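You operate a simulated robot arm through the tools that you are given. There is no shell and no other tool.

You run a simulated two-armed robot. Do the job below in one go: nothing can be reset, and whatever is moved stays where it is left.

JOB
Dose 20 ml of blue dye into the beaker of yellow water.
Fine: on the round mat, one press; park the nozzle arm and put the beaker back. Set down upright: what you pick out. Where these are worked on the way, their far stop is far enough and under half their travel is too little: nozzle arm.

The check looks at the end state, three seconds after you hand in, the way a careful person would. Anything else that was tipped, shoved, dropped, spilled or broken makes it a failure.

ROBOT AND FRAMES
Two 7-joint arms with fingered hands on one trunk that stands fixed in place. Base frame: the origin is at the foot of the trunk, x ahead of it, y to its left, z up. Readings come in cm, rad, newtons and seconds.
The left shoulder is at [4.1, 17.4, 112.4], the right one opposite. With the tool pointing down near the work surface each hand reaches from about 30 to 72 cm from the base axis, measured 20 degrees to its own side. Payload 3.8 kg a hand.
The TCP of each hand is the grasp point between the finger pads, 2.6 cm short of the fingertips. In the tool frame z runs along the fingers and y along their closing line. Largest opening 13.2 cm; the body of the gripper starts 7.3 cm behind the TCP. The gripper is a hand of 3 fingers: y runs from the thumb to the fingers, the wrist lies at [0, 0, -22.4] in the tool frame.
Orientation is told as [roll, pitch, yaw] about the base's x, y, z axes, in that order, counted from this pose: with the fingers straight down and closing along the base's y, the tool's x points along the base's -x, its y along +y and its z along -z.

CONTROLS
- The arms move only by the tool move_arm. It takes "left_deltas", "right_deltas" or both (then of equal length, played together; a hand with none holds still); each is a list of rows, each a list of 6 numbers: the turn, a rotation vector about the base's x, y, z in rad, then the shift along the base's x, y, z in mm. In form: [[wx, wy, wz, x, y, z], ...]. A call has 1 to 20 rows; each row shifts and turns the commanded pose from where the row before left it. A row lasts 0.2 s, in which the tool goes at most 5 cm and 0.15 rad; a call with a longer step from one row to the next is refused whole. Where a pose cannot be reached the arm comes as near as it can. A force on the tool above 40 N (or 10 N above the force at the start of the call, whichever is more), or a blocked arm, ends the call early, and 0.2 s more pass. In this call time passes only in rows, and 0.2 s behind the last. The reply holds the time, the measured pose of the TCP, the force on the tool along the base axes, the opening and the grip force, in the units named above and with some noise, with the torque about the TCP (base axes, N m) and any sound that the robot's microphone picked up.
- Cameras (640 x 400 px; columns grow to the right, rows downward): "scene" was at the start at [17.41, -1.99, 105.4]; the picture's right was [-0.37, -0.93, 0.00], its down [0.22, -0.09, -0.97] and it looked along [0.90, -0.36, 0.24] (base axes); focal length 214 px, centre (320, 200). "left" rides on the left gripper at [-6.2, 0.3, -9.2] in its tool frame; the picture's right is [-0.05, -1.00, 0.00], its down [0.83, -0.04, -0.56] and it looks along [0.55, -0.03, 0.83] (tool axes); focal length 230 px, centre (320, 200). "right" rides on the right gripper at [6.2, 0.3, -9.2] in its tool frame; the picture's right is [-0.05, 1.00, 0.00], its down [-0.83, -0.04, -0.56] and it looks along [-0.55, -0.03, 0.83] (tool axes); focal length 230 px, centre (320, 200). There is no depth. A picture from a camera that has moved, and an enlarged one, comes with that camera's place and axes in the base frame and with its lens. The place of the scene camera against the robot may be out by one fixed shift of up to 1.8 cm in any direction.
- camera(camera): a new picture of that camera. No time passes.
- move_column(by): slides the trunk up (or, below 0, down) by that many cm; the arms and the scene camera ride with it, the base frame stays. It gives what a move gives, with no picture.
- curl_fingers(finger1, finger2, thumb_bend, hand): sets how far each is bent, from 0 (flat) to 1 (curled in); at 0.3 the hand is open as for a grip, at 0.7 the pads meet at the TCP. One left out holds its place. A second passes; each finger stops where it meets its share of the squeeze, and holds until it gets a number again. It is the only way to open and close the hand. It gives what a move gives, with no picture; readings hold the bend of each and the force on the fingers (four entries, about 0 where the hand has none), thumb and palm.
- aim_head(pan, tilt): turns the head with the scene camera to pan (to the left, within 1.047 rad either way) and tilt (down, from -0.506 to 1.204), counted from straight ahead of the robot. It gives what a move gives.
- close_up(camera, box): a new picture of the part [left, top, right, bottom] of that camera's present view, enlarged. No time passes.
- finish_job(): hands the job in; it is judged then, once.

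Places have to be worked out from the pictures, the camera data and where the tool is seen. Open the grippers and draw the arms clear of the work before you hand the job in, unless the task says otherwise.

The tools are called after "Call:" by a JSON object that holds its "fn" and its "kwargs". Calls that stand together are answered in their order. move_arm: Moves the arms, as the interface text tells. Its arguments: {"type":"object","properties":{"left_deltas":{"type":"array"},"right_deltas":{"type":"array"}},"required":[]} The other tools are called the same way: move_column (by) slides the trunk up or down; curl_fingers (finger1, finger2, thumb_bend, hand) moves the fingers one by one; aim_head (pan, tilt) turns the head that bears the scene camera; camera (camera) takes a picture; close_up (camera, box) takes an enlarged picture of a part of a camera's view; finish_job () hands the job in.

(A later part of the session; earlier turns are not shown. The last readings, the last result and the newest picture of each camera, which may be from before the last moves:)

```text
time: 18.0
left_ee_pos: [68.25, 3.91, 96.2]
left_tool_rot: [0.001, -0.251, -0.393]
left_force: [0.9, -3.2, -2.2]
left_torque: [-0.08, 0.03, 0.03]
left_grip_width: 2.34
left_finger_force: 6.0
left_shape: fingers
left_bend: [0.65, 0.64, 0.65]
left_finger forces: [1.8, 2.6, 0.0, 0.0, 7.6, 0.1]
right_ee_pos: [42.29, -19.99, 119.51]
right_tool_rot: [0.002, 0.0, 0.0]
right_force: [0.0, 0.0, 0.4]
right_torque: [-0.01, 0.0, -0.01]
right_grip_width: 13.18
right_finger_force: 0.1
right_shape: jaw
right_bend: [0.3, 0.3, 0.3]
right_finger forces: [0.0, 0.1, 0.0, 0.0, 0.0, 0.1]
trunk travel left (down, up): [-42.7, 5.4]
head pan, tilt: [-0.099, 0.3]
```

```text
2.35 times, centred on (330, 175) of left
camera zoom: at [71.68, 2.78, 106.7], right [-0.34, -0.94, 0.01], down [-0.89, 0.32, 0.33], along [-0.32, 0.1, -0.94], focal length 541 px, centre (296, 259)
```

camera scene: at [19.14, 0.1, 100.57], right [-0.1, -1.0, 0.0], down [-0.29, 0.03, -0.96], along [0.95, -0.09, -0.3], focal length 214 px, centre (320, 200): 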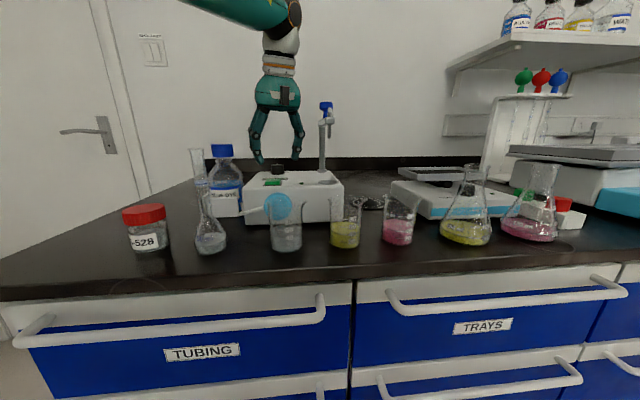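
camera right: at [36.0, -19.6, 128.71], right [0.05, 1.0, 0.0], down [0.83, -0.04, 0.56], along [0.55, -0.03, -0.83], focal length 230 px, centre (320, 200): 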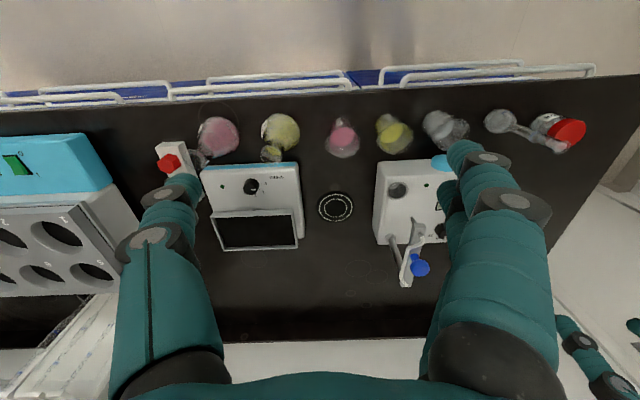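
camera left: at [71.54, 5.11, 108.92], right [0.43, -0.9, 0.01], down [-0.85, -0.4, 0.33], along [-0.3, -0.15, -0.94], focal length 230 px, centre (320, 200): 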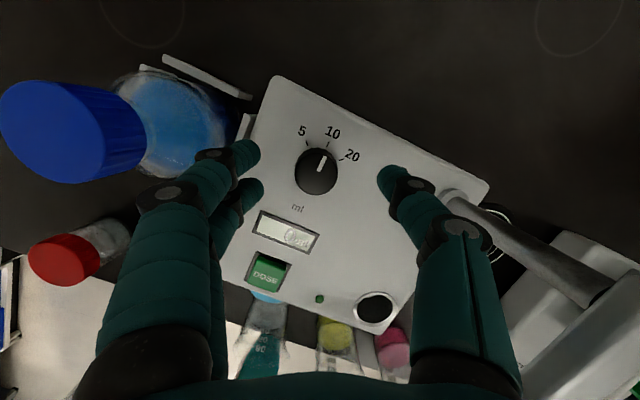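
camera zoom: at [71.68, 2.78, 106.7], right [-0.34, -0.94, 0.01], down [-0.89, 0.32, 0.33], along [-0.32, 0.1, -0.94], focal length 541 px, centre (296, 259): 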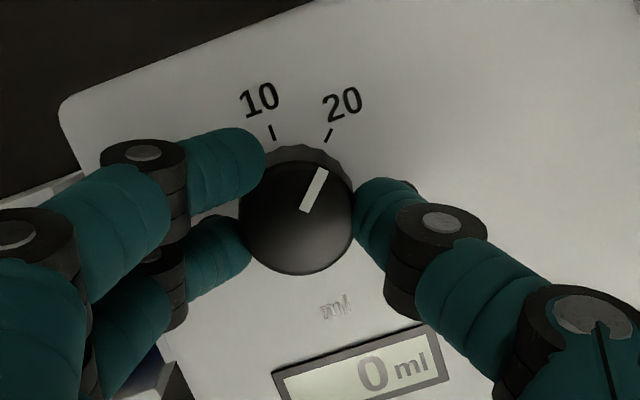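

The pointer now lines up with the 20 tick just as it did with 10 before. I release the dial and lift off.

Call:
{"fn": "curl_fingers", "kwargs": {"hand": "left", "finger1": 0.53, "finger2": 0.53, "thumb_bend": 0.53}}

Call:
{"fn": "move_arm", "kwargs": {"left_deltas": [[0, 0, 0, 0, 0, 20], [0, 0, 0, 0, 0, 30], [0, 0, 0, 0, 0, 30], [0, 0, 0, -20, 0, 30]]}}

Call:
{"fn": "close_up", "kwargs": {"camera": "left", "box": [240, 80, 480, 260]}}

```text
time: 19.0
left_ee_pos: [68.21, 4.13, 96.28]
left_tool_rot: [0.001, -0.25, -0.391]
left_force: [-0.1, -0.3, -0.2]
left_torque: [0.01, -0.02, 0.0]
left_grip_width: 5.72
left_finger_force: 0.0
left_shape: fingers
left_bend: [0.53, 0.53, 0.53]
left_finger forces: [0.0, 0.0, 0.0, 0.0, 0.0, 0.1]
right_ee_pos: [42.29, -19.82, 119.41]
right_tool_rot: [0.0, 0.0, 0.0]
right_force: [-0.1, 0.3, -0.5]
right_torque: [0.02, -0.01, 0.01]
right_grip_width: 13.17
right_finger_force: 0.0
right_shape: jaw
right_bend: [0.3, 0.3, 0.3]
right_finger forces: [0.0, 0.1, 0.0, 0.0, 0.0, 0.0]
trunk travel left (down, up): [-42.7, 5.4]
head pan, tilt: [-0.099, 0.3]
```

```text
time: 20.0
left_ee_pos: [66.07, 4.08, 107.39]
left_tool_rot: [-0.001, -0.251, -0.389]
left_force: [0.7, 1.4, 0.1]
left_torque: [-0.02, 0.02, 0.02]
left_grip_width: 5.71
left_finger_force: 0.0
left_shape: fingers
left_bend: [0.53, 0.53, 0.53]
left_finger forces: [0.0, 0.0, 0.0, 0.1, 0.0, 0.1]
right_ee_pos: [42.15, -19.83, 119.54]
right_tool_rot: [0.001, -0.003, 0.001]
right_force: [1.2, 0.3, -0.5]
right_torque: [0.01, -0.03, -0.01]
right_grip_width: 13.19
right_finger_force: 0.0
right_shape: jaw
right_bend: [0.3, 0.3, 0.3]
right_finger forces: [0.1, 0.0, 0.0, 0.0, 0.0, 0.0]
trunk travel left (down, up): [-42.7, 5.4]
head pan, tilt: [-0.099, 0.3]
```

```text
2.22 times, centred on (360, 170) of left
camera zoom: at [69.53, 2.88, 117.84], right [-0.33, -0.94, 0.01], down [-0.89, 0.32, 0.33], along [-0.32, 0.1, -0.94], focal length 511 px, centre (231, 267)
```

zoom: 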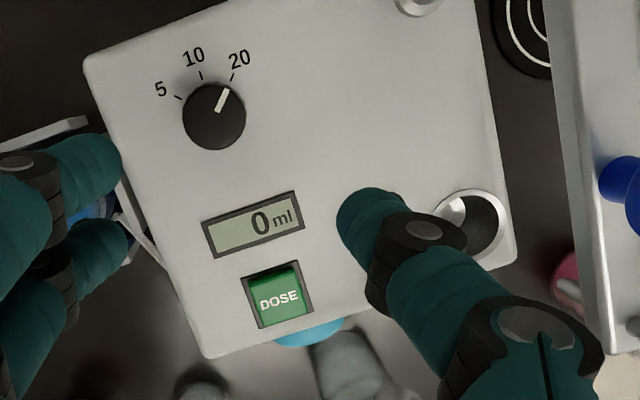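

The dial clearly points to 20. I take the left hand up and out to the left, undoing its yaw.

Call:
{"fn": "move_arm", "kwargs": {"left_deltas": [[0, 0, 0, -20, 0, 40], [0, 0, 0.13, -30, 20, 40], [0, 0, 0.13, -30, 30, 30], [0, 0, 0.13, -30, 35, 0], [0, 0, 0, -30, 35, 0], [0, 0, 0, -30, 35, 0], [0, 0.12, 0, -30, 35, 0], [0, 0.13, 0, -20, 20, 0]]}}

Call:
{"fn": "aim_head", "kwargs": {"pan": -0.2, "tilt": 0.5}}

Call:
{"fn": "camera", "kwargs": {"camera": "scene"}}

```text
refused: row 2 steps farther than a row can; nothing moved
```

```text
time: 20.7
left_ee_pos: [66.25, 4.1, 107.31]
left_tool_rot: [-0.001, -0.25, -0.388]
left_force: [0.3, -0.2, 0.1]
left_torque: [-0.01, -0.02, -0.03]
left_grip_width: 5.71
left_finger_force: 0.1
left_shape: fingers
left_bend: [0.53, 0.53, 0.53]
left_finger forces: [0.0, 0.0, 0.0, 0.1, 0.0, 0.1]
right_ee_pos: [42.29, -19.96, 119.47]
right_tool_rot: [0.002, -0.001, 0.001]
right_force: [0.5, 0.4, -0.2]
right_torque: [-0.01, 0.0, -0.04]
right_grip_width: 13.17
right_finger_force: 0.0
right_shape: jaw
right_bend: [0.3, 0.3, 0.3]
right_finger forces: [0.0, 0.1, 0.0, 0.0, 0.1, 0.0]
trunk travel left (down, up): [-42.7, 5.4]
head pan, tilt: [-0.201, 0.499]
```

```text
taken
camera scene: at [18.76, -0.79, 98.74], right [-0.2, -0.98, 0.0], down [-0.47, 0.1, -0.88], along [0.86, -0.17, -0.48], focal length 214 px, centre (320, 200)
```

scene: 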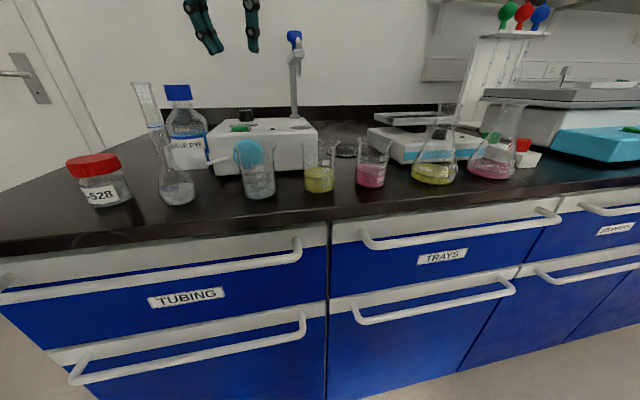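

The call was refused because one row was too long; the left hand is still above the dial. I repeat it with shorter steps.

Call:
{"fn": "move_arm", "kwargs": {"left_deltas": [[0, 0, 0, -10, 0, 40], [0, 0, 0.13, -20, 20, 30], [0, 0, 0.13, -25, 25, 20], [0, 0, 0.13, -25, 30, 0], [0, 0, 0, -25, 35, 0], [0, 0, 0, -25, 35, 0], [0, 0.12, 0, -25, 35, 0], [0, 0.13, 0, -20, 20, 0]]}}

Call:
{"fn": "close_up", "kwargs": {"camera": "scene", "box": [220, 110, 420, 230]}}

```text
time: 22.5
left_ee_pos: [48.4, 24.23, 116.24]
left_tool_rot: [0.0, 0.001, 0.0]
left_force: [-0.2, 0.4, 0.2]
left_torque: [0.02, -0.02, -0.03]
left_grip_width: 5.73
left_finger_force: 0.1
left_shape: fingers
left_bend: [0.53, 0.53, 0.53]
left_finger forces: [0.0, 0.0, 0.0, 0.0, 0.0, 0.0]
right_ee_pos: [42.22, -19.97, 119.49]
right_tool_rot: [0.003, -0.002, -0.001]
right_force: [0.2, -0.1, -0.8]
right_torque: [0.01, 0.0, -0.03]
right_grip_width: 13.18
right_finger_force: 0.0
right_shape: jaw
right_bend: [0.3, 0.3, 0.3]
right_finger forces: [0.1, 0.0, 0.0, 0.1, 0.0, 0.0]
trunk travel left (down, up): [-42.7, 5.4]
head pan, tilt: [-0.201, 0.499]
```

```text
3.20 times, centred on (320, 170) of scene
camera zoom: at [18.7, -0.78, 98.76], right [-0.2, -0.98, 0.0], down [-0.47, 0.1, -0.88], along [0.86, -0.17, -0.48], focal length 686 px, centre (320, 296)
```

zoom: 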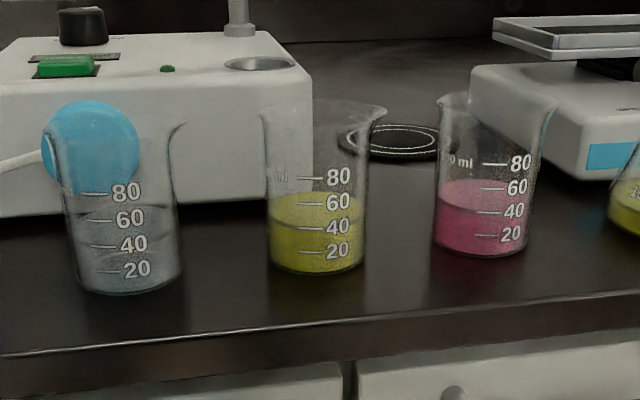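

The yellow beaker stands near (48.6, -7.7) with its rim near z≈93. I bring the right hand above it, turned by +45° so the thumb comes down in the gap at the far right, opening reduced to ~8.5 cm.

Call:
{"fn": "curl_fingers", "kwargs": {"hand": "right", "finger1": 0.44, "finger2": 0.44, "thumb_bend": 0.44}}

Call:
{"fn": "move_arm", "kwargs": {"right_deltas": [[0, 0, 0.131, 10.7, 20.5, -22], [0, 0, 0.131, 10.7, 20.5, -22], [0, 0, 0.131, 10.7, 20.5, -22], [0, 0, 0.131, 10.7, 20.5, -22], [0, 0, 0.131, 10.7, 20.5, -22], [0, 0, 0.131, 10.7, 20.5, -22]]}}

Call:
{"fn": "camera", "kwargs": {"camera": "right"}}

Call:
{"fn": "camera", "kwargs": {"camera": "scene"}}

```text
time: 23.5
left_ee_pos: [48.7, 24.18, 116.19]
left_tool_rot: [0.0, 0.0, 0.003]
left_force: [0.6, 0.0, 0.1]
left_torque: [0.02, -0.06, -0.01]
left_grip_width: 5.72
left_finger_force: 0.1
left_shape: fingers
left_bend: [0.53, 0.53, 0.53]
left_finger forces: [0.0, 0.0, 0.0, 0.0, 0.1, 0.0]
right_ee_pos: [42.18, -19.91, 119.44]
right_tool_rot: [0.002, 0.0, 0.0]
right_force: [0.5, 0.1, 0.3]
right_torque: [-0.03, 0.04, -0.02]
right_grip_width: 8.87
right_finger_force: 0.0
right_shape: fingers
right_bend: [0.44, 0.44, 0.44]
right_finger forces: [0.0, 0.0, 0.1, 0.0, 0.0, 0.0]
trunk travel left (down, up): [-42.7, 5.4]
head pan, tilt: [-0.201, 0.499]
```

```text
time: 24.9
left_ee_pos: [48.79, 24.26, 116.04]
left_tool_rot: [0.0, 0.0, -0.001]
left_force: [-0.2, -0.3, 0.2]
left_torque: [-0.03, -0.01, -0.04]
left_grip_width: 5.73
left_finger_force: 0.0
left_shape: fingers
left_bend: [0.53, 0.53, 0.53]
left_finger forces: [0.1, 0.1, 0.0, 0.0, 0.0, 0.1]
right_ee_pos: [48.72, -7.52, 106.46]
right_tool_rot: [0.003, 0.0, 0.789]
right_force: [0.2, -0.2, -0.4]
right_torque: [-0.04, 0.05, 0.01]
right_grip_width: 8.88
right_finger_force: 0.1
right_shape: fingers
right_bend: [0.44, 0.44, 0.44]
right_finger forces: [0.0, 0.1, 0.0, 0.0, 0.0, 0.1]
trunk travel left (down, up): [-42.7, 5.4]
head pan, tilt: [-0.201, 0.499]
```

```text
taken
camera right: at [44.18, -11.59, 115.59], right [-0.67, 0.74, 0.0], down [0.62, 0.56, 0.55], along [0.41, 0.37, -0.83], focal length 230 px, centre (320, 200)
```

right: 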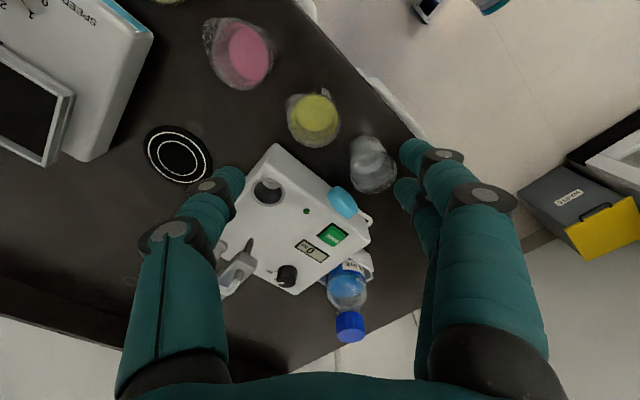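

```text
taken
camera scene: at [18.78, -0.76, 98.73], right [-0.2, -0.98, 0.0], down [-0.47, 0.09, -0.88], along [0.86, -0.17, -0.48], focal length 214 px, centre (320, 200)
```

scene: 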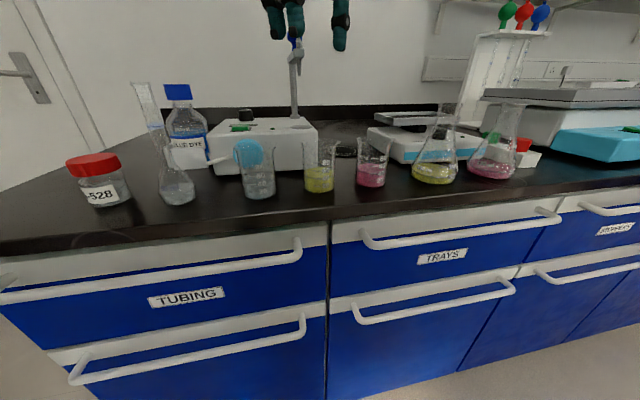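

The yellow beaker lies along the hand's centre plane; I zoom to get its place exactly.

Call:
{"fn": "close_up", "kwargs": {"camera": "right", "box": [260, 70, 420, 200]}}

```text
3.08 times, centred on (340, 135) of right
camera zoom: at [44.18, -11.59, 115.59], right [-0.67, 0.74, 0.0], down [0.62, 0.56, 0.55], along [0.41, 0.37, -0.83], focal length 708 px, centre (258, 400)
```

zoom: 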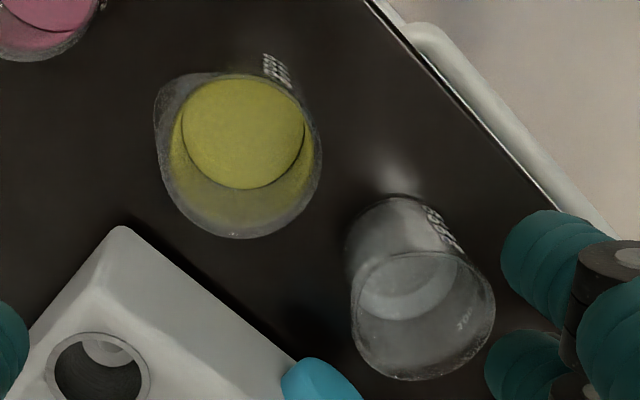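

The beaker axis is at about (48.9, -7.85), rim radius 2.5 cm. I reduce the opening a little, centre on it and lower to z≈95.

Call:
{"fn": "curl_fingers", "kwargs": {"hand": "right", "finger1": 0.47, "finger2": 0.47, "thumb_bend": 0.47}}

Call:
{"fn": "move_arm", "kwargs": {"right_deltas": [[0, 0, 0, 2, -3, -25], [0, 0, 0, 0, 0, -25], [0, 0, 0, 0, 0, -25], [0, 0, 0, 0, 0, -25], [0, 0, 0, 0, 0, -15]]}}

Call:
{"fn": "camera", "kwargs": {"camera": "right"}}

Call:
{"fn": "close_up", "kwargs": {"camera": "scene", "box": [220, 80, 420, 230]}}

```text
time: 25.9
left_ee_pos: [48.57, 24.24, 116.26]
left_tool_rot: [0.0, 0.001, 0.0]
left_force: [-0.4, -0.7, 0.8]
left_torque: [-0.03, -0.02, 0.0]
left_grip_width: 5.74
left_finger_force: 0.0
left_shape: fingers
left_bend: [0.53, 0.53, 0.53]
left_finger forces: [0.1, 0.0, 0.1, 0.0, 0.0, 0.0]
right_ee_pos: [48.78, -7.5, 106.46]
right_tool_rot: [0.003, -0.002, 0.786]
right_force: [-0.4, 0.0, -0.9]
right_torque: [-0.02, -0.01, -0.02]
right_grip_width: 7.86
right_finger_force: 0.0
right_shape: fingers
right_bend: [0.47, 0.47, 0.47]
right_finger forces: [0.0, 0.0, 0.1, 0.0, 0.0, 0.1]
trunk travel left (down, up): [-42.7, 5.4]
head pan, tilt: [-0.201, 0.499]
```

```text
time: 27.1
left_ee_pos: [48.48, 24.31, 116.09]
left_tool_rot: [0.0, -0.001, -0.001]
left_force: [0.3, 1.1, 0.6]
left_torque: [0.01, 0.0, 0.01]
left_grip_width: 5.73
left_finger_force: 0.0
left_shape: fingers
left_bend: [0.53, 0.53, 0.53]
left_finger forces: [0.0, 0.1, 0.0, 0.0, 0.0, 0.0]
right_ee_pos: [48.9, -7.9, 94.87]
right_tool_rot: [0.003, -0.003, 0.787]
right_force: [-0.4, 0.6, 0.8]
right_torque: [0.0, 0.01, 0.0]
right_grip_width: 7.86
right_finger_force: 0.1
right_shape: fingers
right_bend: [0.47, 0.47, 0.47]
right_finger forces: [0.0, 0.0, 0.0, 0.1, 0.0, 0.0]
trunk travel left (down, up): [-42.7, 5.4]
head pan, tilt: [-0.201, 0.499]
```

```text
taken
camera right: at [44.24, -12.01, 104.04], right [-0.67, 0.74, 0.0], down [0.62, 0.56, 0.56], along [0.41, 0.37, -0.83], focal length 230 px, centre (320, 200)
```

right: 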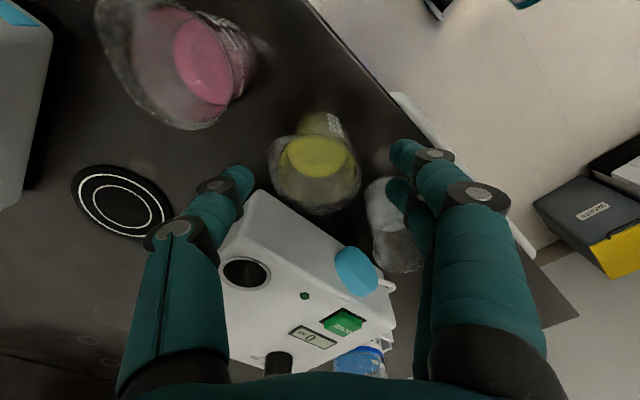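

```text
2.67 times, centred on (320, 155) of scene
camera zoom: at [18.75, -0.79, 98.74], right [-0.2, -0.98, 0.0], down [-0.47, 0.1, -0.88], along [0.86, -0.17, -0.48], focal length 572 px, centre (320, 320)
```

zoom: 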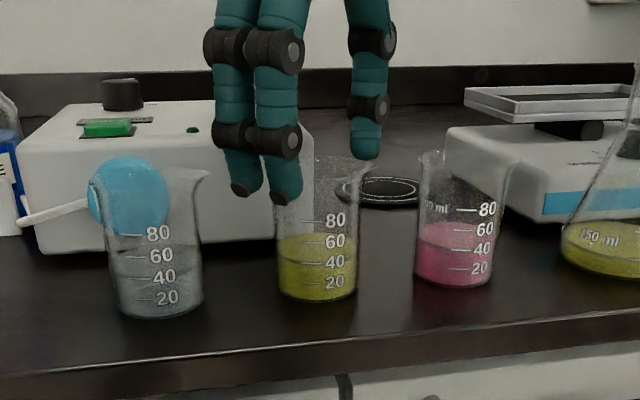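

The fingers are around rim level. I zoom on the beaker from the right camera for a check of centring.

Call:
{"fn": "close_up", "kwargs": {"camera": "right", "box": [220, 90, 440, 240]}}

```text
2.67 times, centred on (330, 165) of right
camera zoom: at [44.24, -12.01, 104.04], right [-0.67, 0.74, 0.0], down [0.62, 0.56, 0.56], along [0.41, 0.37, -0.83], focal length 614 px, centre (293, 293)
```

zoom: 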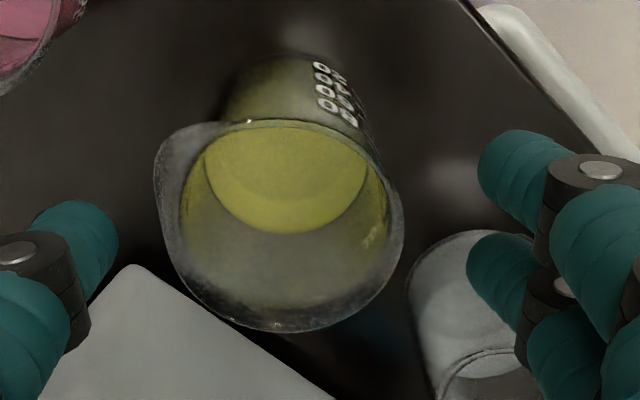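

Both estimates put the beaker axis at (49.1, -7.85), rim near 92-93. I lower slowly to TCP z≈90.5, then check the height of the fingertips over the bench.

Call:
{"fn": "move_arm", "kwargs": {"right_deltas": [[0, 0, 0, 2, 0, -12], [0, 0, 0, 0, 0, -12], [0, 0, 0, 0, 0, -10], [0, 0, 0, 0, 0, -10]]}}

Call:
{"fn": "close_up", "kwargs": {"camera": "scene", "box": [220, 80, 420, 230]}}

Call:
{"fn": "camera", "kwargs": {"camera": "right"}}

```text
time: 28.1
left_ee_pos: [48.59, 24.23, 116.25]
left_tool_rot: [0.0, -0.001, 0.002]
left_force: [0.2, 0.1, -0.6]
left_torque: [0.0, 0.01, 0.01]
left_grip_width: 5.71
left_finger_force: 0.0
left_shape: fingers
left_bend: [0.53, 0.53, 0.53]
left_finger forces: [0.0, 0.0, 0.0, 0.0, 0.0, 0.0]
right_ee_pos: [49.2, -7.94, 90.26]
right_tool_rot: [0.002, 0.0, 0.788]
right_force: [-0.3, -0.3, -1.1]
right_torque: [-0.02, -0.01, 0.01]
right_grip_width: 7.87
right_finger_force: 0.1
right_shape: fingers
right_bend: [0.47, 0.47, 0.47]
right_finger forces: [0.1, 0.1, 0.1, 0.0, 0.0, 0.0]
trunk travel left (down, up): [-42.7, 5.4]
head pan, tilt: [-0.201, 0.499]
```

```text
2.67 times, centred on (320, 155) of scene
camera zoom: at [18.75, -0.79, 98.74], right [-0.2, -0.98, 0.0], down [-0.47, 0.1, -0.88], along [0.86, -0.17, -0.48], focal length 572 px, centre (320, 320)
```

zoom: 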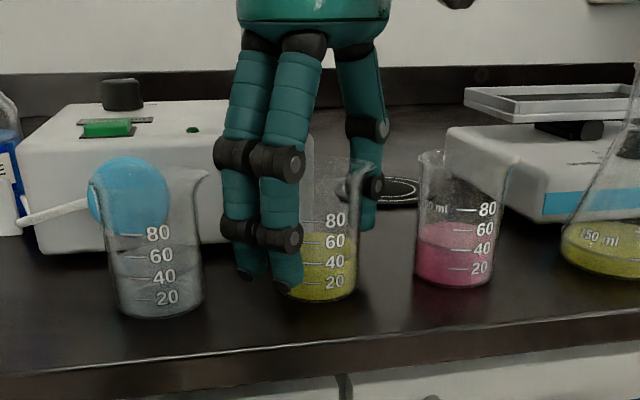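

```text
taken
camera right: at [44.47, -12.03, 99.58], right [-0.67, 0.74, 0.0], down [0.62, 0.56, 0.55], along [0.41, 0.37, -0.83], focal length 230 px, centre (320, 200)
```

right: 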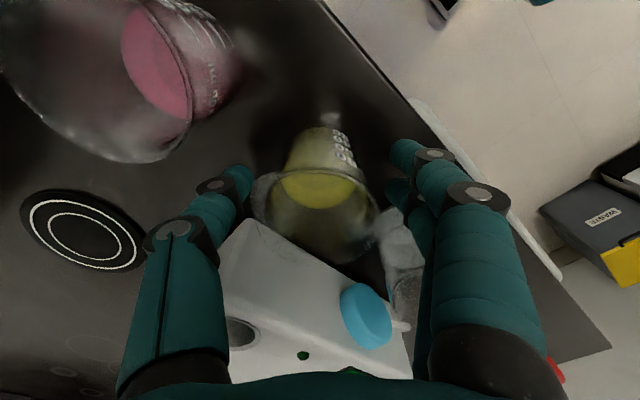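

The fingertips are about 1 cm above the bench and the beaker is centred. I close the hand gently in steps.

Call:
{"fn": "curl_fingers", "kwargs": {"hand": "right", "finger1": 0.535, "finger2": 0.535, "thumb_bend": 0.535}}

Call:
{"fn": "close_up", "kwargs": {"camera": "right", "box": [200, 110, 440, 290]}}

```text
time: 29.1
left_ee_pos: [48.62, 24.23, 116.31]
left_tool_rot: [0.0, 0.001, 0.002]
left_force: [0.0, -0.8, -0.1]
left_torque: [0.01, -0.01, 0.01]
left_grip_width: 5.75
left_finger_force: 0.0
left_shape: fingers
left_bend: [0.53, 0.53, 0.53]
left_finger forces: [0.1, 0.1, 0.1, 0.0, 0.0, 0.1]
right_ee_pos: [49.09, -7.86, 90.26]
right_tool_rot: [0.001, -0.002, 0.785]
right_force: [1.1, -0.6, 0.0]
right_torque: [0.01, 0.0, -0.01]
right_grip_width: 5.83
right_finger_force: 0.0
right_shape: fingers
right_bend: [0.53, 0.53, 0.53]
right_finger forces: [0.0, 0.0, 0.1, 0.1, 0.0, 0.0]
trunk travel left (down, up): [-42.7, 5.4]
head pan, tilt: [-0.201, 0.499]
```

```text
2.22 times, centred on (320, 200) of right
camera zoom: at [44.46, -12.03, 99.62], right [-0.67, 0.74, 0.0], down [0.62, 0.56, 0.56], along [0.41, 0.37, -0.83], focal length 511 px, centre (320, 200)
```

zoom: 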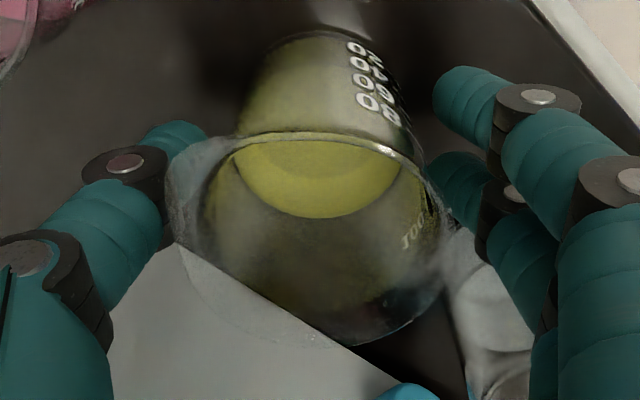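

Nearly in contact, with the beaker well centred between thumb and fingers. I close further.

Call:
{"fn": "curl_fingers", "kwargs": {"hand": "right", "finger1": 0.56, "finger2": 0.56, "thumb_bend": 0.56}}

```text
time: 30.1
left_ee_pos: [48.67, 24.15, 116.23]
left_tool_rot: [0.0, 0.0, 0.002]
left_force: [-0.1, -0.4, 0.0]
left_torque: [-0.02, 0.01, -0.01]
left_grip_width: 5.72
left_finger_force: 0.1
left_shape: fingers
left_bend: [0.53, 0.53, 0.53]
left_finger forces: [0.0, 0.0, 0.0, 0.0, 0.0, 0.0]
right_ee_pos: [49.05, -7.91, 90.37]
right_tool_rot: [0.001, 0.001, 0.784]
right_force: [0.1, 0.6, -0.1]
right_torque: [0.0, 0.02, -0.04]
right_grip_width: 4.94
right_finger_force: 0.6
right_shape: fingers
right_bend: [0.56, 0.55, 0.56]
right_finger forces: [0.0, 0.4, 0.0, 0.1, 0.5, 0.0]
trunk travel left (down, up): [-42.7, 5.4]
head pan, tilt: [-0.201, 0.499]
```

First contact at 4.9 cm. I tighten a bit more for a secure but moderate grip.

Call:
{"fn": "curl_fingers", "kwargs": {"hand": "right", "finger1": 0.6, "finger2": 0.6, "thumb_bend": 0.6}}

Call:
{"fn": "close_up", "kwargs": {"camera": "right", "box": [200, 110, 440, 290]}}

```text
time: 31.1
left_ee_pos: [48.65, 24.19, 116.24]
left_tool_rot: [0.001, 0.001, 0.002]
left_force: [0.8, 0.2, 0.0]
left_torque: [0.03, -0.01, 0.0]
left_grip_width: 5.73
left_finger_force: 0.2
left_shape: fingers
left_bend: [0.53, 0.53, 0.53]
left_finger forces: [0.0, 0.0, 0.0, 0.0, 0.0, 0.1]
right_ee_pos: [49.19, -7.97, 90.33]
right_tool_rot: [0.001, 0.001, 0.787]
right_force: [0.4, 0.1, 0.6]
right_torque: [-0.02, 0.01, -0.01]
right_grip_width: 4.57
right_finger_force: 3.9
right_shape: fingers
right_bend: [0.57, 0.56, 0.58]
right_finger forces: [1.7, 2.7, 0.0, 0.0, 4.6, 0.0]
trunk travel left (down, up): [-42.7, 5.4]
head pan, tilt: [-0.201, 0.499]
```

```text
2.22 times, centred on (320, 200) of right
camera zoom: at [44.47, -12.03, 99.61], right [-0.67, 0.74, 0.0], down [0.62, 0.56, 0.56], along [0.41, 0.37, -0.83], focal length 511 px, centre (320, 200)
```

zoom: 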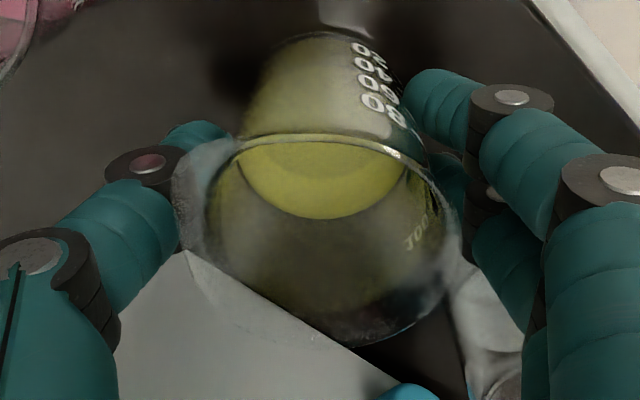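

The beaker is held with about 4.5 N. I lift slowly by 3 cm and check that it comes along level.

Call:
{"fn": "move_arm", "kwargs": {"right_deltas": [[0, 0, 0, 0, 0, 3], [0, 0, 0, 0, 0, 5], [0, 0, 0, 0, 0, 7], [0, 0, 0, 0, 0, 7], [0, 0, 0, 0, 0, 5], [0, 0, 0, 0, 0, 3]]}}

Call:
{"fn": "close_up", "kwargs": {"camera": "scene", "box": [220, 80, 420, 230]}}

Call:
{"fn": "camera", "kwargs": {"camera": "right"}}

```text
time: 32.5
left_ee_pos: [48.62, 24.22, 116.2]
left_tool_rot: [0.0, 0.0, 0.002]
left_force: [0.3, 1.0, -0.4]
left_torque: [0.0, 0.02, 0.04]
left_grip_width: 5.7
left_finger_force: 0.0
left_shape: fingers
left_bend: [0.53, 0.53, 0.53]
left_finger forces: [0.0, 0.0, 0.1, 0.0, 0.0, 0.0]
right_ee_pos: [49.12, -7.94, 93.3]
right_tool_rot: [0.002, 0.001, 0.786]
right_force: [-0.5, 0.1, -0.8]
right_torque: [0.04, 0.01, 0.01]
right_grip_width: 4.57
right_finger_force: 4.3
right_shape: fingers
right_bend: [0.57, 0.56, 0.58]
right_finger forces: [1.7, 2.7, 0.0, 0.0, 4.6, 0.0]
trunk travel left (down, up): [-42.7, 5.4]
head pan, tilt: [-0.201, 0.499]
```

```text
2.67 times, centred on (320, 155) of scene
camera zoom: at [18.75, -0.79, 98.74], right [-0.2, -0.98, 0.0], down [-0.47, 0.1, -0.88], along [0.86, -0.17, -0.48], focal length 572 px, centre (320, 320)
```

zoom: 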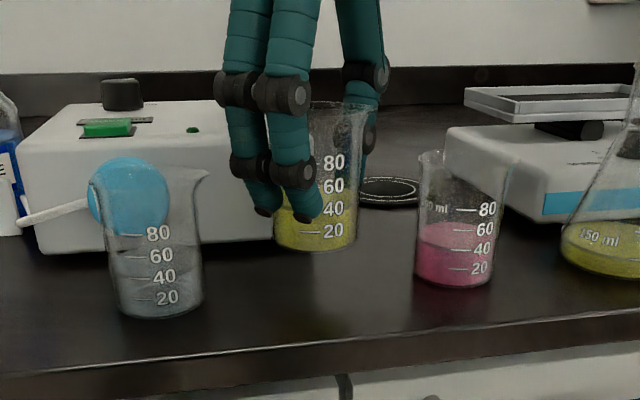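

```text
taken
camera right: at [44.48, -12.0, 102.55], right [-0.67, 0.74, 0.0], down [0.62, 0.56, 0.55], along [0.41, 0.37, -0.83], focal length 230 px, centre (320, 200)
```

right: 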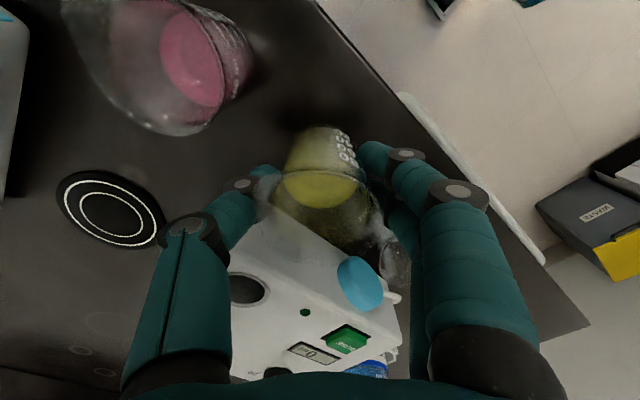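

The beaker hangs level. I lift it another 7 cm, then carry it sideways to y≈-17.9 with gentle ramps.

Call:
{"fn": "move_arm", "kwargs": {"right_deltas": [[0, 0, 0, 0, 0, 4], [0, 0, 0, 0, 0, 8], [0, 0, 0, 0, 0, 11], [0, 0, 0, 0, 0, 12], [0, 0, 0, 0, 0, 12], [0, 0, 0, 0, 0, 11], [0, 0, 0, 0, 0, 8], [0, 0, 0, 0, 0, 4], [0, 0, 0, 0, -3, 0], [0, 0, 0, 0, -7, 0], [0, 0, 0, 0, -11, 0], [0, 0, 0, 0, -13, 0], [0, 0, 0, 0, -15, 0], [0, 0, 0, 0, -15, 0], [0, 0, 0, 0, -13, 0], [0, 0, 0, 0, -11, 0], [0, 0, 0, 0, -7, 0], [0, 0, 0, 0, -4, 0]]}}

Call:
{"fn": "camera", "kwargs": {"camera": "right"}}

Call:
{"fn": "camera", "kwargs": {"camera": "scene"}}

```text
time: 36.3
left_ee_pos: [48.67, 24.23, 116.21]
left_tool_rot: [0.001, 0.0, 0.0]
left_force: [0.4, 0.1, 0.1]
left_torque: [0.03, 0.0, -0.02]
left_grip_width: 5.69
left_finger_force: 0.0
left_shape: fingers
left_bend: [0.53, 0.53, 0.53]
left_finger forces: [0.0, 0.1, 0.1, 0.0, 0.0, 0.1]
right_ee_pos: [49.15, -17.79, 100.44]
right_tool_rot: [0.001, 0.0, 0.787]
right_force: [-0.9, 0.2, -1.1]
right_torque: [-0.03, 0.0, 0.0]
right_grip_width: 4.55
right_finger_force: 4.1
right_shape: fingers
right_bend: [0.57, 0.56, 0.58]
right_finger forces: [1.8, 2.7, 0.0, 0.0, 4.4, 0.0]
trunk travel left (down, up): [-42.7, 5.4]
head pan, tilt: [-0.201, 0.499]
```

```text
taken
camera right: at [44.48, -21.81, 109.63], right [-0.67, 0.74, 0.0], down [0.62, 0.56, 0.56], along [0.41, 0.37, -0.83], focal length 230 px, centre (320, 200)
```

right: 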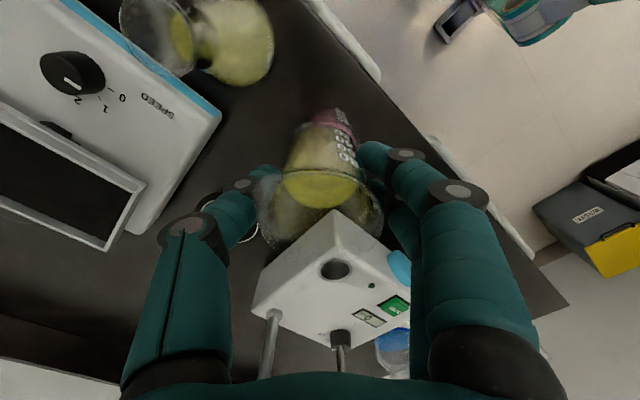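

```text
taken
camera scene: at [18.75, -0.79, 98.74], right [-0.2, -0.98, 0.0], down [-0.47, 0.1, -0.88], along [0.86, -0.17, -0.48], focal length 214 px, centre (320, 200)
```

scene: 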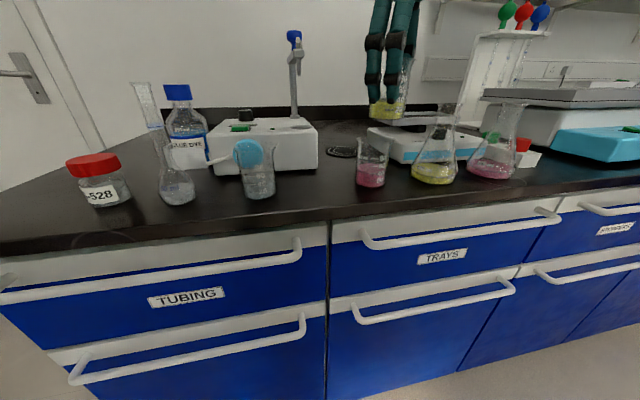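

All is clear and level. I carry the beaker forward to above the mat at (67.05, -17.85), easing down to z≈97.

Call:
{"fn": "move_arm", "kwargs": {"right_deltas": [[0, 0, 0, 3, 0, 0], [0, 0, 0, 6, 0, 0], [0, 0, 0, 9, 0, 0], [0, 0, 0, 12, 0, 0], [0, 0, 0, 13, 0, 0], [0, 0, 0, 13, 0, 0], [0, 0, 0, 13, 0, -2], [0, 0, 0, 13, 0, -4], [0, 0, 0, 13, 0, -5], [0, 0, 0, 13, 0, -5], [0, 0, 0, 13, 0, -5], [0, 0, 0, 13, 0, -5], [0, 0, 0, 13, 0, -4], [0, 0, 0, 12, 0, -2], [0, 0, 0, 9, 0, 0], [0, 0, 0, 7, 0, 0], [0, 0, 0, 4, 0, 0]]}}

Call:
{"fn": "camera", "kwargs": {"camera": "right"}}

Call:
{"fn": "camera", "kwargs": {"camera": "scene"}}

```text
time: 39.9
left_ee_pos: [48.59, 24.2, 116.22]
left_tool_rot: [0.001, 0.0, 0.003]
left_force: [-0.9, -0.1, -0.4]
left_torque: [0.0, -0.02, 0.01]
left_grip_width: 5.73
left_finger_force: 0.0
left_shape: fingers
left_bend: [0.53, 0.53, 0.53]
left_finger forces: [0.0, 0.1, 0.1, 0.0, 0.1, 0.0]
right_ee_pos: [67.12, -17.71, 97.22]
right_tool_rot: [0.001, -0.002, 0.788]
right_force: [0.0, 0.8, -0.1]
right_torque: [-0.02, 0.02, -0.01]
right_grip_width: 4.53
right_finger_force: 4.0
right_shape: fingers
right_bend: [0.57, 0.56, 0.58]
right_finger forces: [1.8, 2.7, 0.1, 0.0, 4.4, 0.1]
trunk travel left (down, up): [-42.7, 5.4]
head pan, tilt: [-0.201, 0.499]
```

```text
taken
camera right: at [62.38, -21.82, 106.42], right [-0.67, 0.74, 0.0], down [0.62, 0.56, 0.55], along [0.41, 0.37, -0.83], focal length 230 px, centre (320, 200)
```

right: 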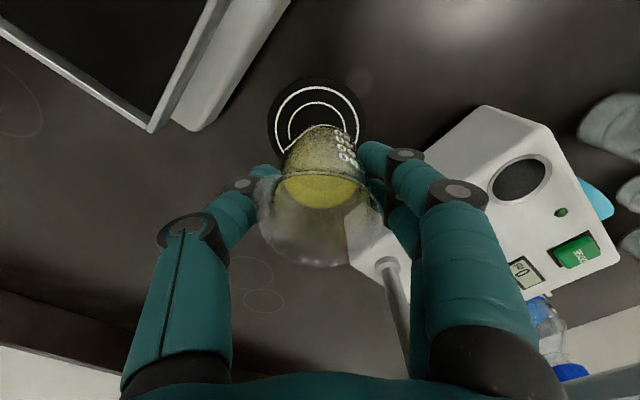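

```text
taken
camera scene: at [18.76, -0.78, 98.74], right [-0.2, -0.98, 0.0], down [-0.47, 0.1, -0.88], along [0.86, -0.17, -0.48], focal length 214 px, centre (320, 200)
```

scene: 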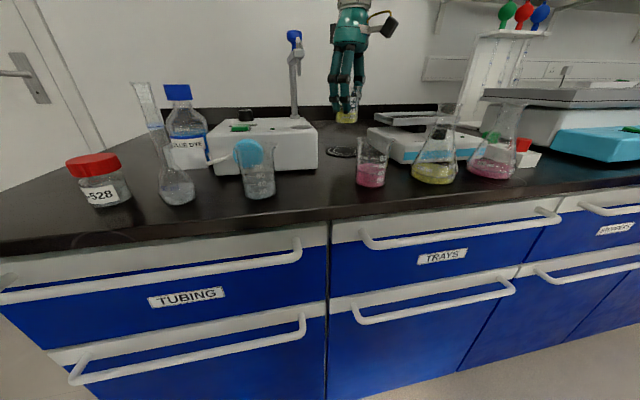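

Over the mat; I zoom in to compare the mat's centre with the beaker's axis.

Call:
{"fn": "close_up", "kwargs": {"camera": "right", "box": [230, 60, 420, 280]}}

Call:
{"fn": "close_up", "kwargs": {"camera": "scene", "box": [290, 60, 420, 180]}}

```text
1.82 times, centred on (325, 170) of right
camera zoom: at [62.38, -21.82, 106.42], right [-0.67, 0.74, 0.0], down [0.62, 0.56, 0.55], along [0.41, 0.37, -0.83], focal length 418 px, centre (311, 254)
```

zoom: 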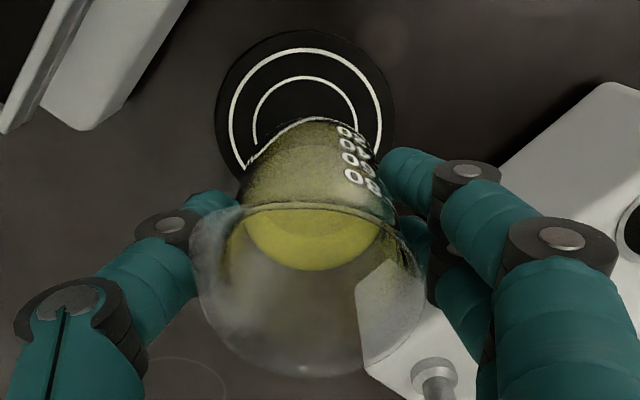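

```text
3.33 times, centred on (355, 120) of scene
camera zoom: at [18.76, -0.78, 98.74], right [-0.2, -0.98, 0.0], down [-0.47, 0.1, -0.88], along [0.86, -0.17, -0.48], focal length 715 px, centre (203, 467)
```

zoom: 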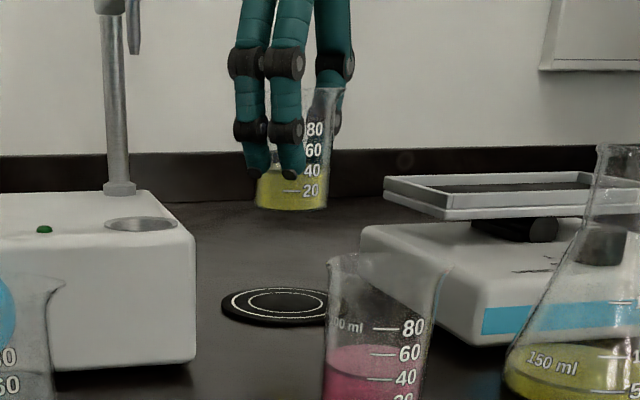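

The mat's centre works out at about (67.45, -17.6), so I nudge +3 mm in x, +1 mm in y and lower to just above the mat.

Call:
{"fn": "move_arm", "kwargs": {"right_deltas": [[0, 0, 0, 1, 0, -4], [0, 0, 0, 1, 0, -8], [0, 0, 0, 1, 1, -10], [0, 0, 0, 0, 0, -10], [0, 0, 0, 0, 0, -10], [0, 0, 0, 0, 0, -8], [0, 0, 0, 0, 0, -5], [0, 0, 0, 0, 0, -2]]}}

Call:
{"fn": "close_up", "kwargs": {"camera": "scene", "box": [290, 60, 420, 180]}}

Call:
{"fn": "close_up", "kwargs": {"camera": "right", "box": [230, 60, 420, 280]}}

```text
time: 41.7
left_ee_pos: [48.71, 24.14, 116.13]
left_tool_rot: [-0.001, 0.0, 0.001]
left_force: [-0.7, 0.0, -0.4]
left_torque: [-0.01, -0.01, -0.02]
left_grip_width: 5.71
left_finger_force: 0.0
left_shape: fingers
left_bend: [0.53, 0.53, 0.53]
left_finger forces: [0.0, 0.0, 0.0, 0.0, 0.0, 0.0]
right_ee_pos: [67.3, -17.65, 91.4]
right_tool_rot: [0.002, 0.0, 0.786]
right_force: [0.1, 0.2, -0.1]
right_torque: [-0.03, 0.03, 0.01]
right_grip_width: 4.5
right_finger_force: 4.5
right_shape: fingers
right_bend: [0.57, 0.56, 0.58]
right_finger forces: [1.8, 2.9, 0.1, 0.0, 4.4, 0.0]
trunk travel left (down, up): [-42.7, 5.4]
head pan, tilt: [-0.201, 0.499]
```

```text
3.33 times, centred on (355, 120) of scene
camera zoom: at [18.75, -0.79, 98.74], right [-0.2, -0.98, 0.0], down [-0.47, 0.1, -0.88], along [0.86, -0.17, -0.48], focal length 715 px, centre (203, 467)
```

zoom: 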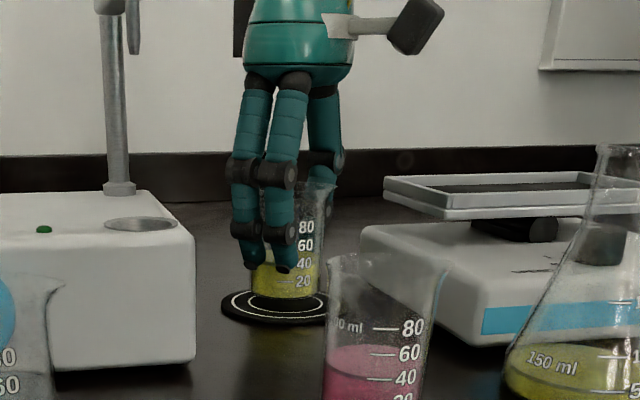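

```text
1.82 times, centred on (325, 170) of right
camera zoom: at [62.67, -21.84, 100.66], right [-0.67, 0.74, 0.0], down [0.62, 0.56, 0.56], along [0.41, 0.37, -0.83], focal length 418 px, centre (311, 254)
```

zoom: 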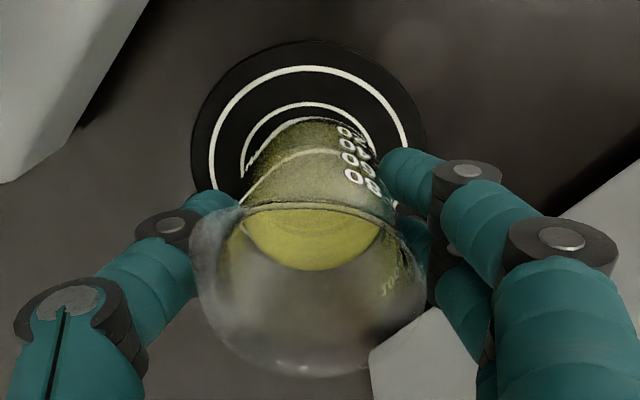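

The beaker's base is centred on the inner ring and a few mm above the mat. I lower in 2 mm steps and watch the force.

Call:
{"fn": "move_arm", "kwargs": {"right_deltas": [[0, 0, 0, 0, 0, -2], [0, 0, 0, 0, 0, -2]]}}

Call:
{"fn": "close_up", "kwargs": {"camera": "scene", "box": [330, 120, 400, 170]}}

```text
time: 42.3
left_ee_pos: [48.59, 24.16, 116.09]
left_tool_rot: [0.0, 0.001, 0.003]
left_force: [0.6, 0.0, 0.0]
left_torque: [0.03, 0.02, -0.02]
left_grip_width: 5.72
left_finger_force: 0.0
left_shape: fingers
left_bend: [0.53, 0.53, 0.53]
left_finger forces: [0.1, 0.0, 0.1, 0.0, 0.2, 0.0]
right_ee_pos: [67.2, -17.71, 91.07]
right_tool_rot: [0.001, 0.0, 0.787]
right_force: [0.3, 0.3, -1.4]
right_torque: [0.0, 0.0, 0.0]
right_grip_width: 4.53
right_finger_force: 4.9
right_shape: fingers
right_bend: [0.57, 0.56, 0.58]
right_finger forces: [1.8, 2.8, 0.0, 0.0, 4.5, 0.0]
trunk travel left (down, up): [-42.7, 5.4]
head pan, tilt: [-0.201, 0.499]
```

```text
8.00 times, centred on (365, 145) of scene
camera zoom: at [18.75, -0.79, 98.74], right [-0.2, -0.98, 0.0], down [-0.47, 0.1, -0.88], along [0.86, -0.17, -0.48], focal length 1716 px, centre (-40, 640)
```

zoom: 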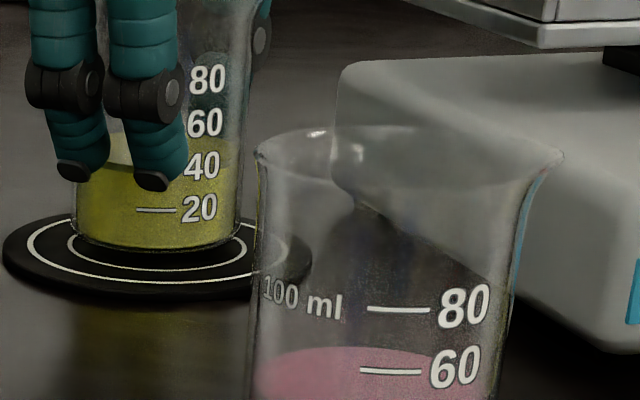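

Still a few mm of gap under the beaker. I go down another 4 mm in small steps.

Call:
{"fn": "move_arm", "kwargs": {"right_deltas": [[0, 0, 0, 0, 0, -2], [0, 0, 0, 0, 0, -2]]}}

Call:
{"fn": "close_up", "kwargs": {"camera": "scene", "box": [330, 120, 400, 170]}}

```text
time: 42.9
left_ee_pos: [48.59, 24.07, 116.22]
left_tool_rot: [0.001, 0.0, 0.002]
left_force: [-0.1, -0.6, 0.5]
left_torque: [0.01, 0.02, -0.01]
left_grip_width: 5.71
left_finger_force: 0.0
left_shape: fingers
left_bend: [0.53, 0.53, 0.53]
left_finger forces: [0.0, 0.1, 0.0, 0.0, 0.1, 0.0]
right_ee_pos: [67.31, -17.7, 90.69]
right_tool_rot: [0.001, 0.0, 0.784]
right_force: [-1.0, 0.2, 0.0]
right_torque: [-0.01, 0.0, -0.01]
right_grip_width: 4.51
right_finger_force: 4.3
right_shape: fingers
right_bend: [0.57, 0.56, 0.58]
right_finger forces: [1.8, 2.7, 0.0, 0.0, 4.5, 0.0]
trunk travel left (down, up): [-42.7, 5.4]
head pan, tilt: [-0.201, 0.499]
```

```text
8.00 times, centred on (365, 145) of scene
camera zoom: at [18.75, -0.79, 98.74], right [-0.2, -0.98, 0.0], down [-0.47, 0.1, -0.88], along [0.86, -0.17, -0.48], focal length 1716 px, centre (-40, 640)
```

zoom: 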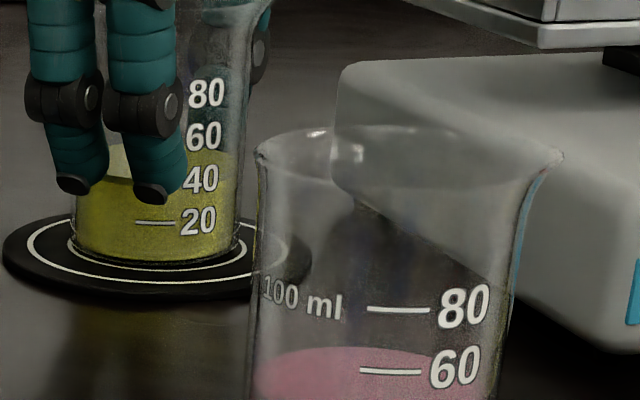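

Nearly down. I lower 2 mm more in 1 mm steps, checking for contact force.

Call:
{"fn": "move_arm", "kwargs": {"right_deltas": [[0, 0, 0, 0, 0, -1], [0, 0, 0, 0, 0, -1]]}}

Call:
{"fn": "close_up", "kwargs": {"camera": "scene", "box": [330, 120, 400, 170]}}

```text
time: 43.5
left_ee_pos: [48.67, 24.07, 116.27]
left_tool_rot: [-0.001, 0.001, 0.003]
left_force: [0.5, 0.8, -0.5]
left_torque: [0.0, -0.02, 0.01]
left_grip_width: 5.72
left_finger_force: 0.0
left_shape: fingers
left_bend: [0.53, 0.53, 0.53]
left_finger forces: [0.0, 0.1, 0.0, 0.0, 0.0, 0.0]
right_ee_pos: [67.26, -17.68, 90.65]
right_tool_rot: [-0.001, -0.002, 0.785]
right_force: [-0.8, -1.4, 4.4]
right_torque: [-0.06, 0.03, -0.04]
right_grip_width: 4.51
right_finger_force: 5.6
right_shape: fingers
right_bend: [0.58, 0.56, 0.58]
right_finger forces: [2.2, 3.0, 0.1, 0.1, 5.3, 0.1]
trunk travel left (down, up): [-42.7, 5.4]
head pan, tilt: [-0.201, 0.499]
```

```text
8.00 times, centred on (365, 145) of scene
camera zoom: at [18.71, -0.79, 98.76], right [-0.2, -0.98, 0.0], down [-0.47, 0.1, -0.88], along [0.86, -0.17, -0.48], focal length 1716 px, centre (-40, 640)
```

zoom: 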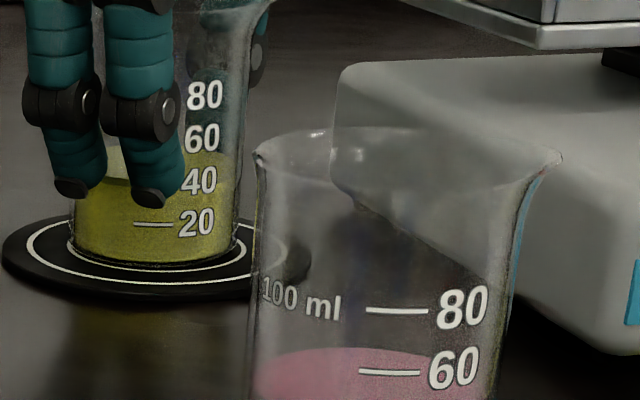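

Contact: +4.4 N upward, the beaker stands on the mat. I open the fingers evenly.

Call:
{"fn": "curl_fingers", "kwargs": {"hand": "right", "finger1": 0.54, "finger2": 0.54, "thumb_bend": 0.54}}

Call:
{"fn": "curl_fingers", "kwargs": {"hand": "right", "finger1": 0.47, "finger2": 0.47, "thumb_bend": 0.47}}

Call:
{"fn": "close_up", "kwargs": {"camera": "right", "box": [200, 60, 440, 280]}}

Call:
{"fn": "close_up", "kwargs": {"camera": "scene", "box": [290, 60, 420, 180]}}

```text
time: 44.5
left_ee_pos: [48.62, 24.29, 116.26]
left_tool_rot: [0.0, 0.0, 0.002]
left_force: [-0.8, 0.3, 0.7]
left_torque: [0.04, 0.02, 0.01]
left_grip_width: 5.72
left_finger_force: 0.1
left_shape: fingers
left_bend: [0.53, 0.53, 0.53]
left_finger forces: [0.0, 0.1, 0.0, 0.0, 0.0, 0.1]
right_ee_pos: [67.3, -17.63, 90.55]
right_tool_rot: [0.002, 0.0, 0.785]
right_force: [0.5, 0.0, 0.0]
right_torque: [0.02, 0.02, -0.01]
right_grip_width: 5.38
right_finger_force: 0.0
right_shape: fingers
right_bend: [0.54, 0.54, 0.54]
right_finger forces: [0.0, 0.1, 0.0, 0.0, 0.0, 0.0]
trunk travel left (down, up): [-42.7, 5.4]
head pan, tilt: [-0.201, 0.499]
```

```text
time: 45.5
left_ee_pos: [48.63, 24.28, 116.26]
left_tool_rot: [-0.001, 0.001, 0.001]
left_force: [0.2, 0.5, -0.9]
left_torque: [-0.02, -0.02, -0.02]
left_grip_width: 5.71
left_finger_force: 0.0
left_shape: fingers
left_bend: [0.53, 0.53, 0.53]
left_finger forces: [0.0, 0.1, 0.0, 0.0, 0.0, 0.0]
right_ee_pos: [67.33, -17.66, 90.55]
right_tool_rot: [0.003, -0.001, 0.785]
right_force: [-1.6, 0.3, 0.0]
right_torque: [0.01, 0.01, -0.01]
right_grip_width: 7.72
right_finger_force: 0.1
right_shape: fingers
right_bend: [0.47, 0.47, 0.47]
right_finger forces: [0.1, 0.0, 0.0, 0.0, 0.1, 0.1]
trunk travel left (down, up): [-42.7, 5.4]
head pan, tilt: [-0.201, 0.499]
```

```text
1.82 times, centred on (320, 170) of right
camera zoom: at [62.68, -21.78, 99.75], right [-0.67, 0.74, 0.0], down [0.62, 0.56, 0.56], along [0.41, 0.37, -0.83], focal length 418 px, centre (320, 254)
```

zoom: 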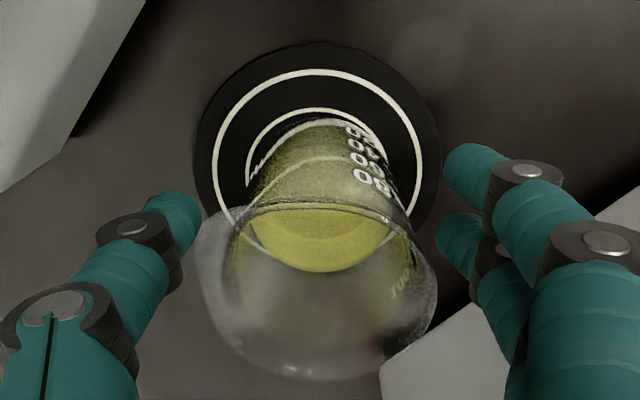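

```text
3.33 times, centred on (355, 120) of scene
camera zoom: at [18.75, -0.79, 98.74], right [-0.2, -0.98, 0.0], down [-0.47, 0.1, -0.88], along [0.86, -0.17, -0.48], focal length 715 px, centre (203, 467)
```

zoom: 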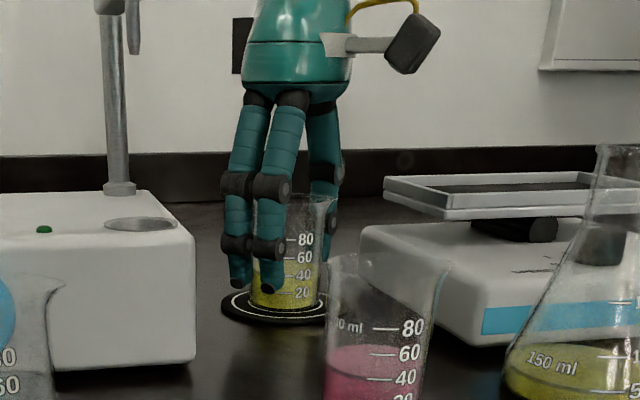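

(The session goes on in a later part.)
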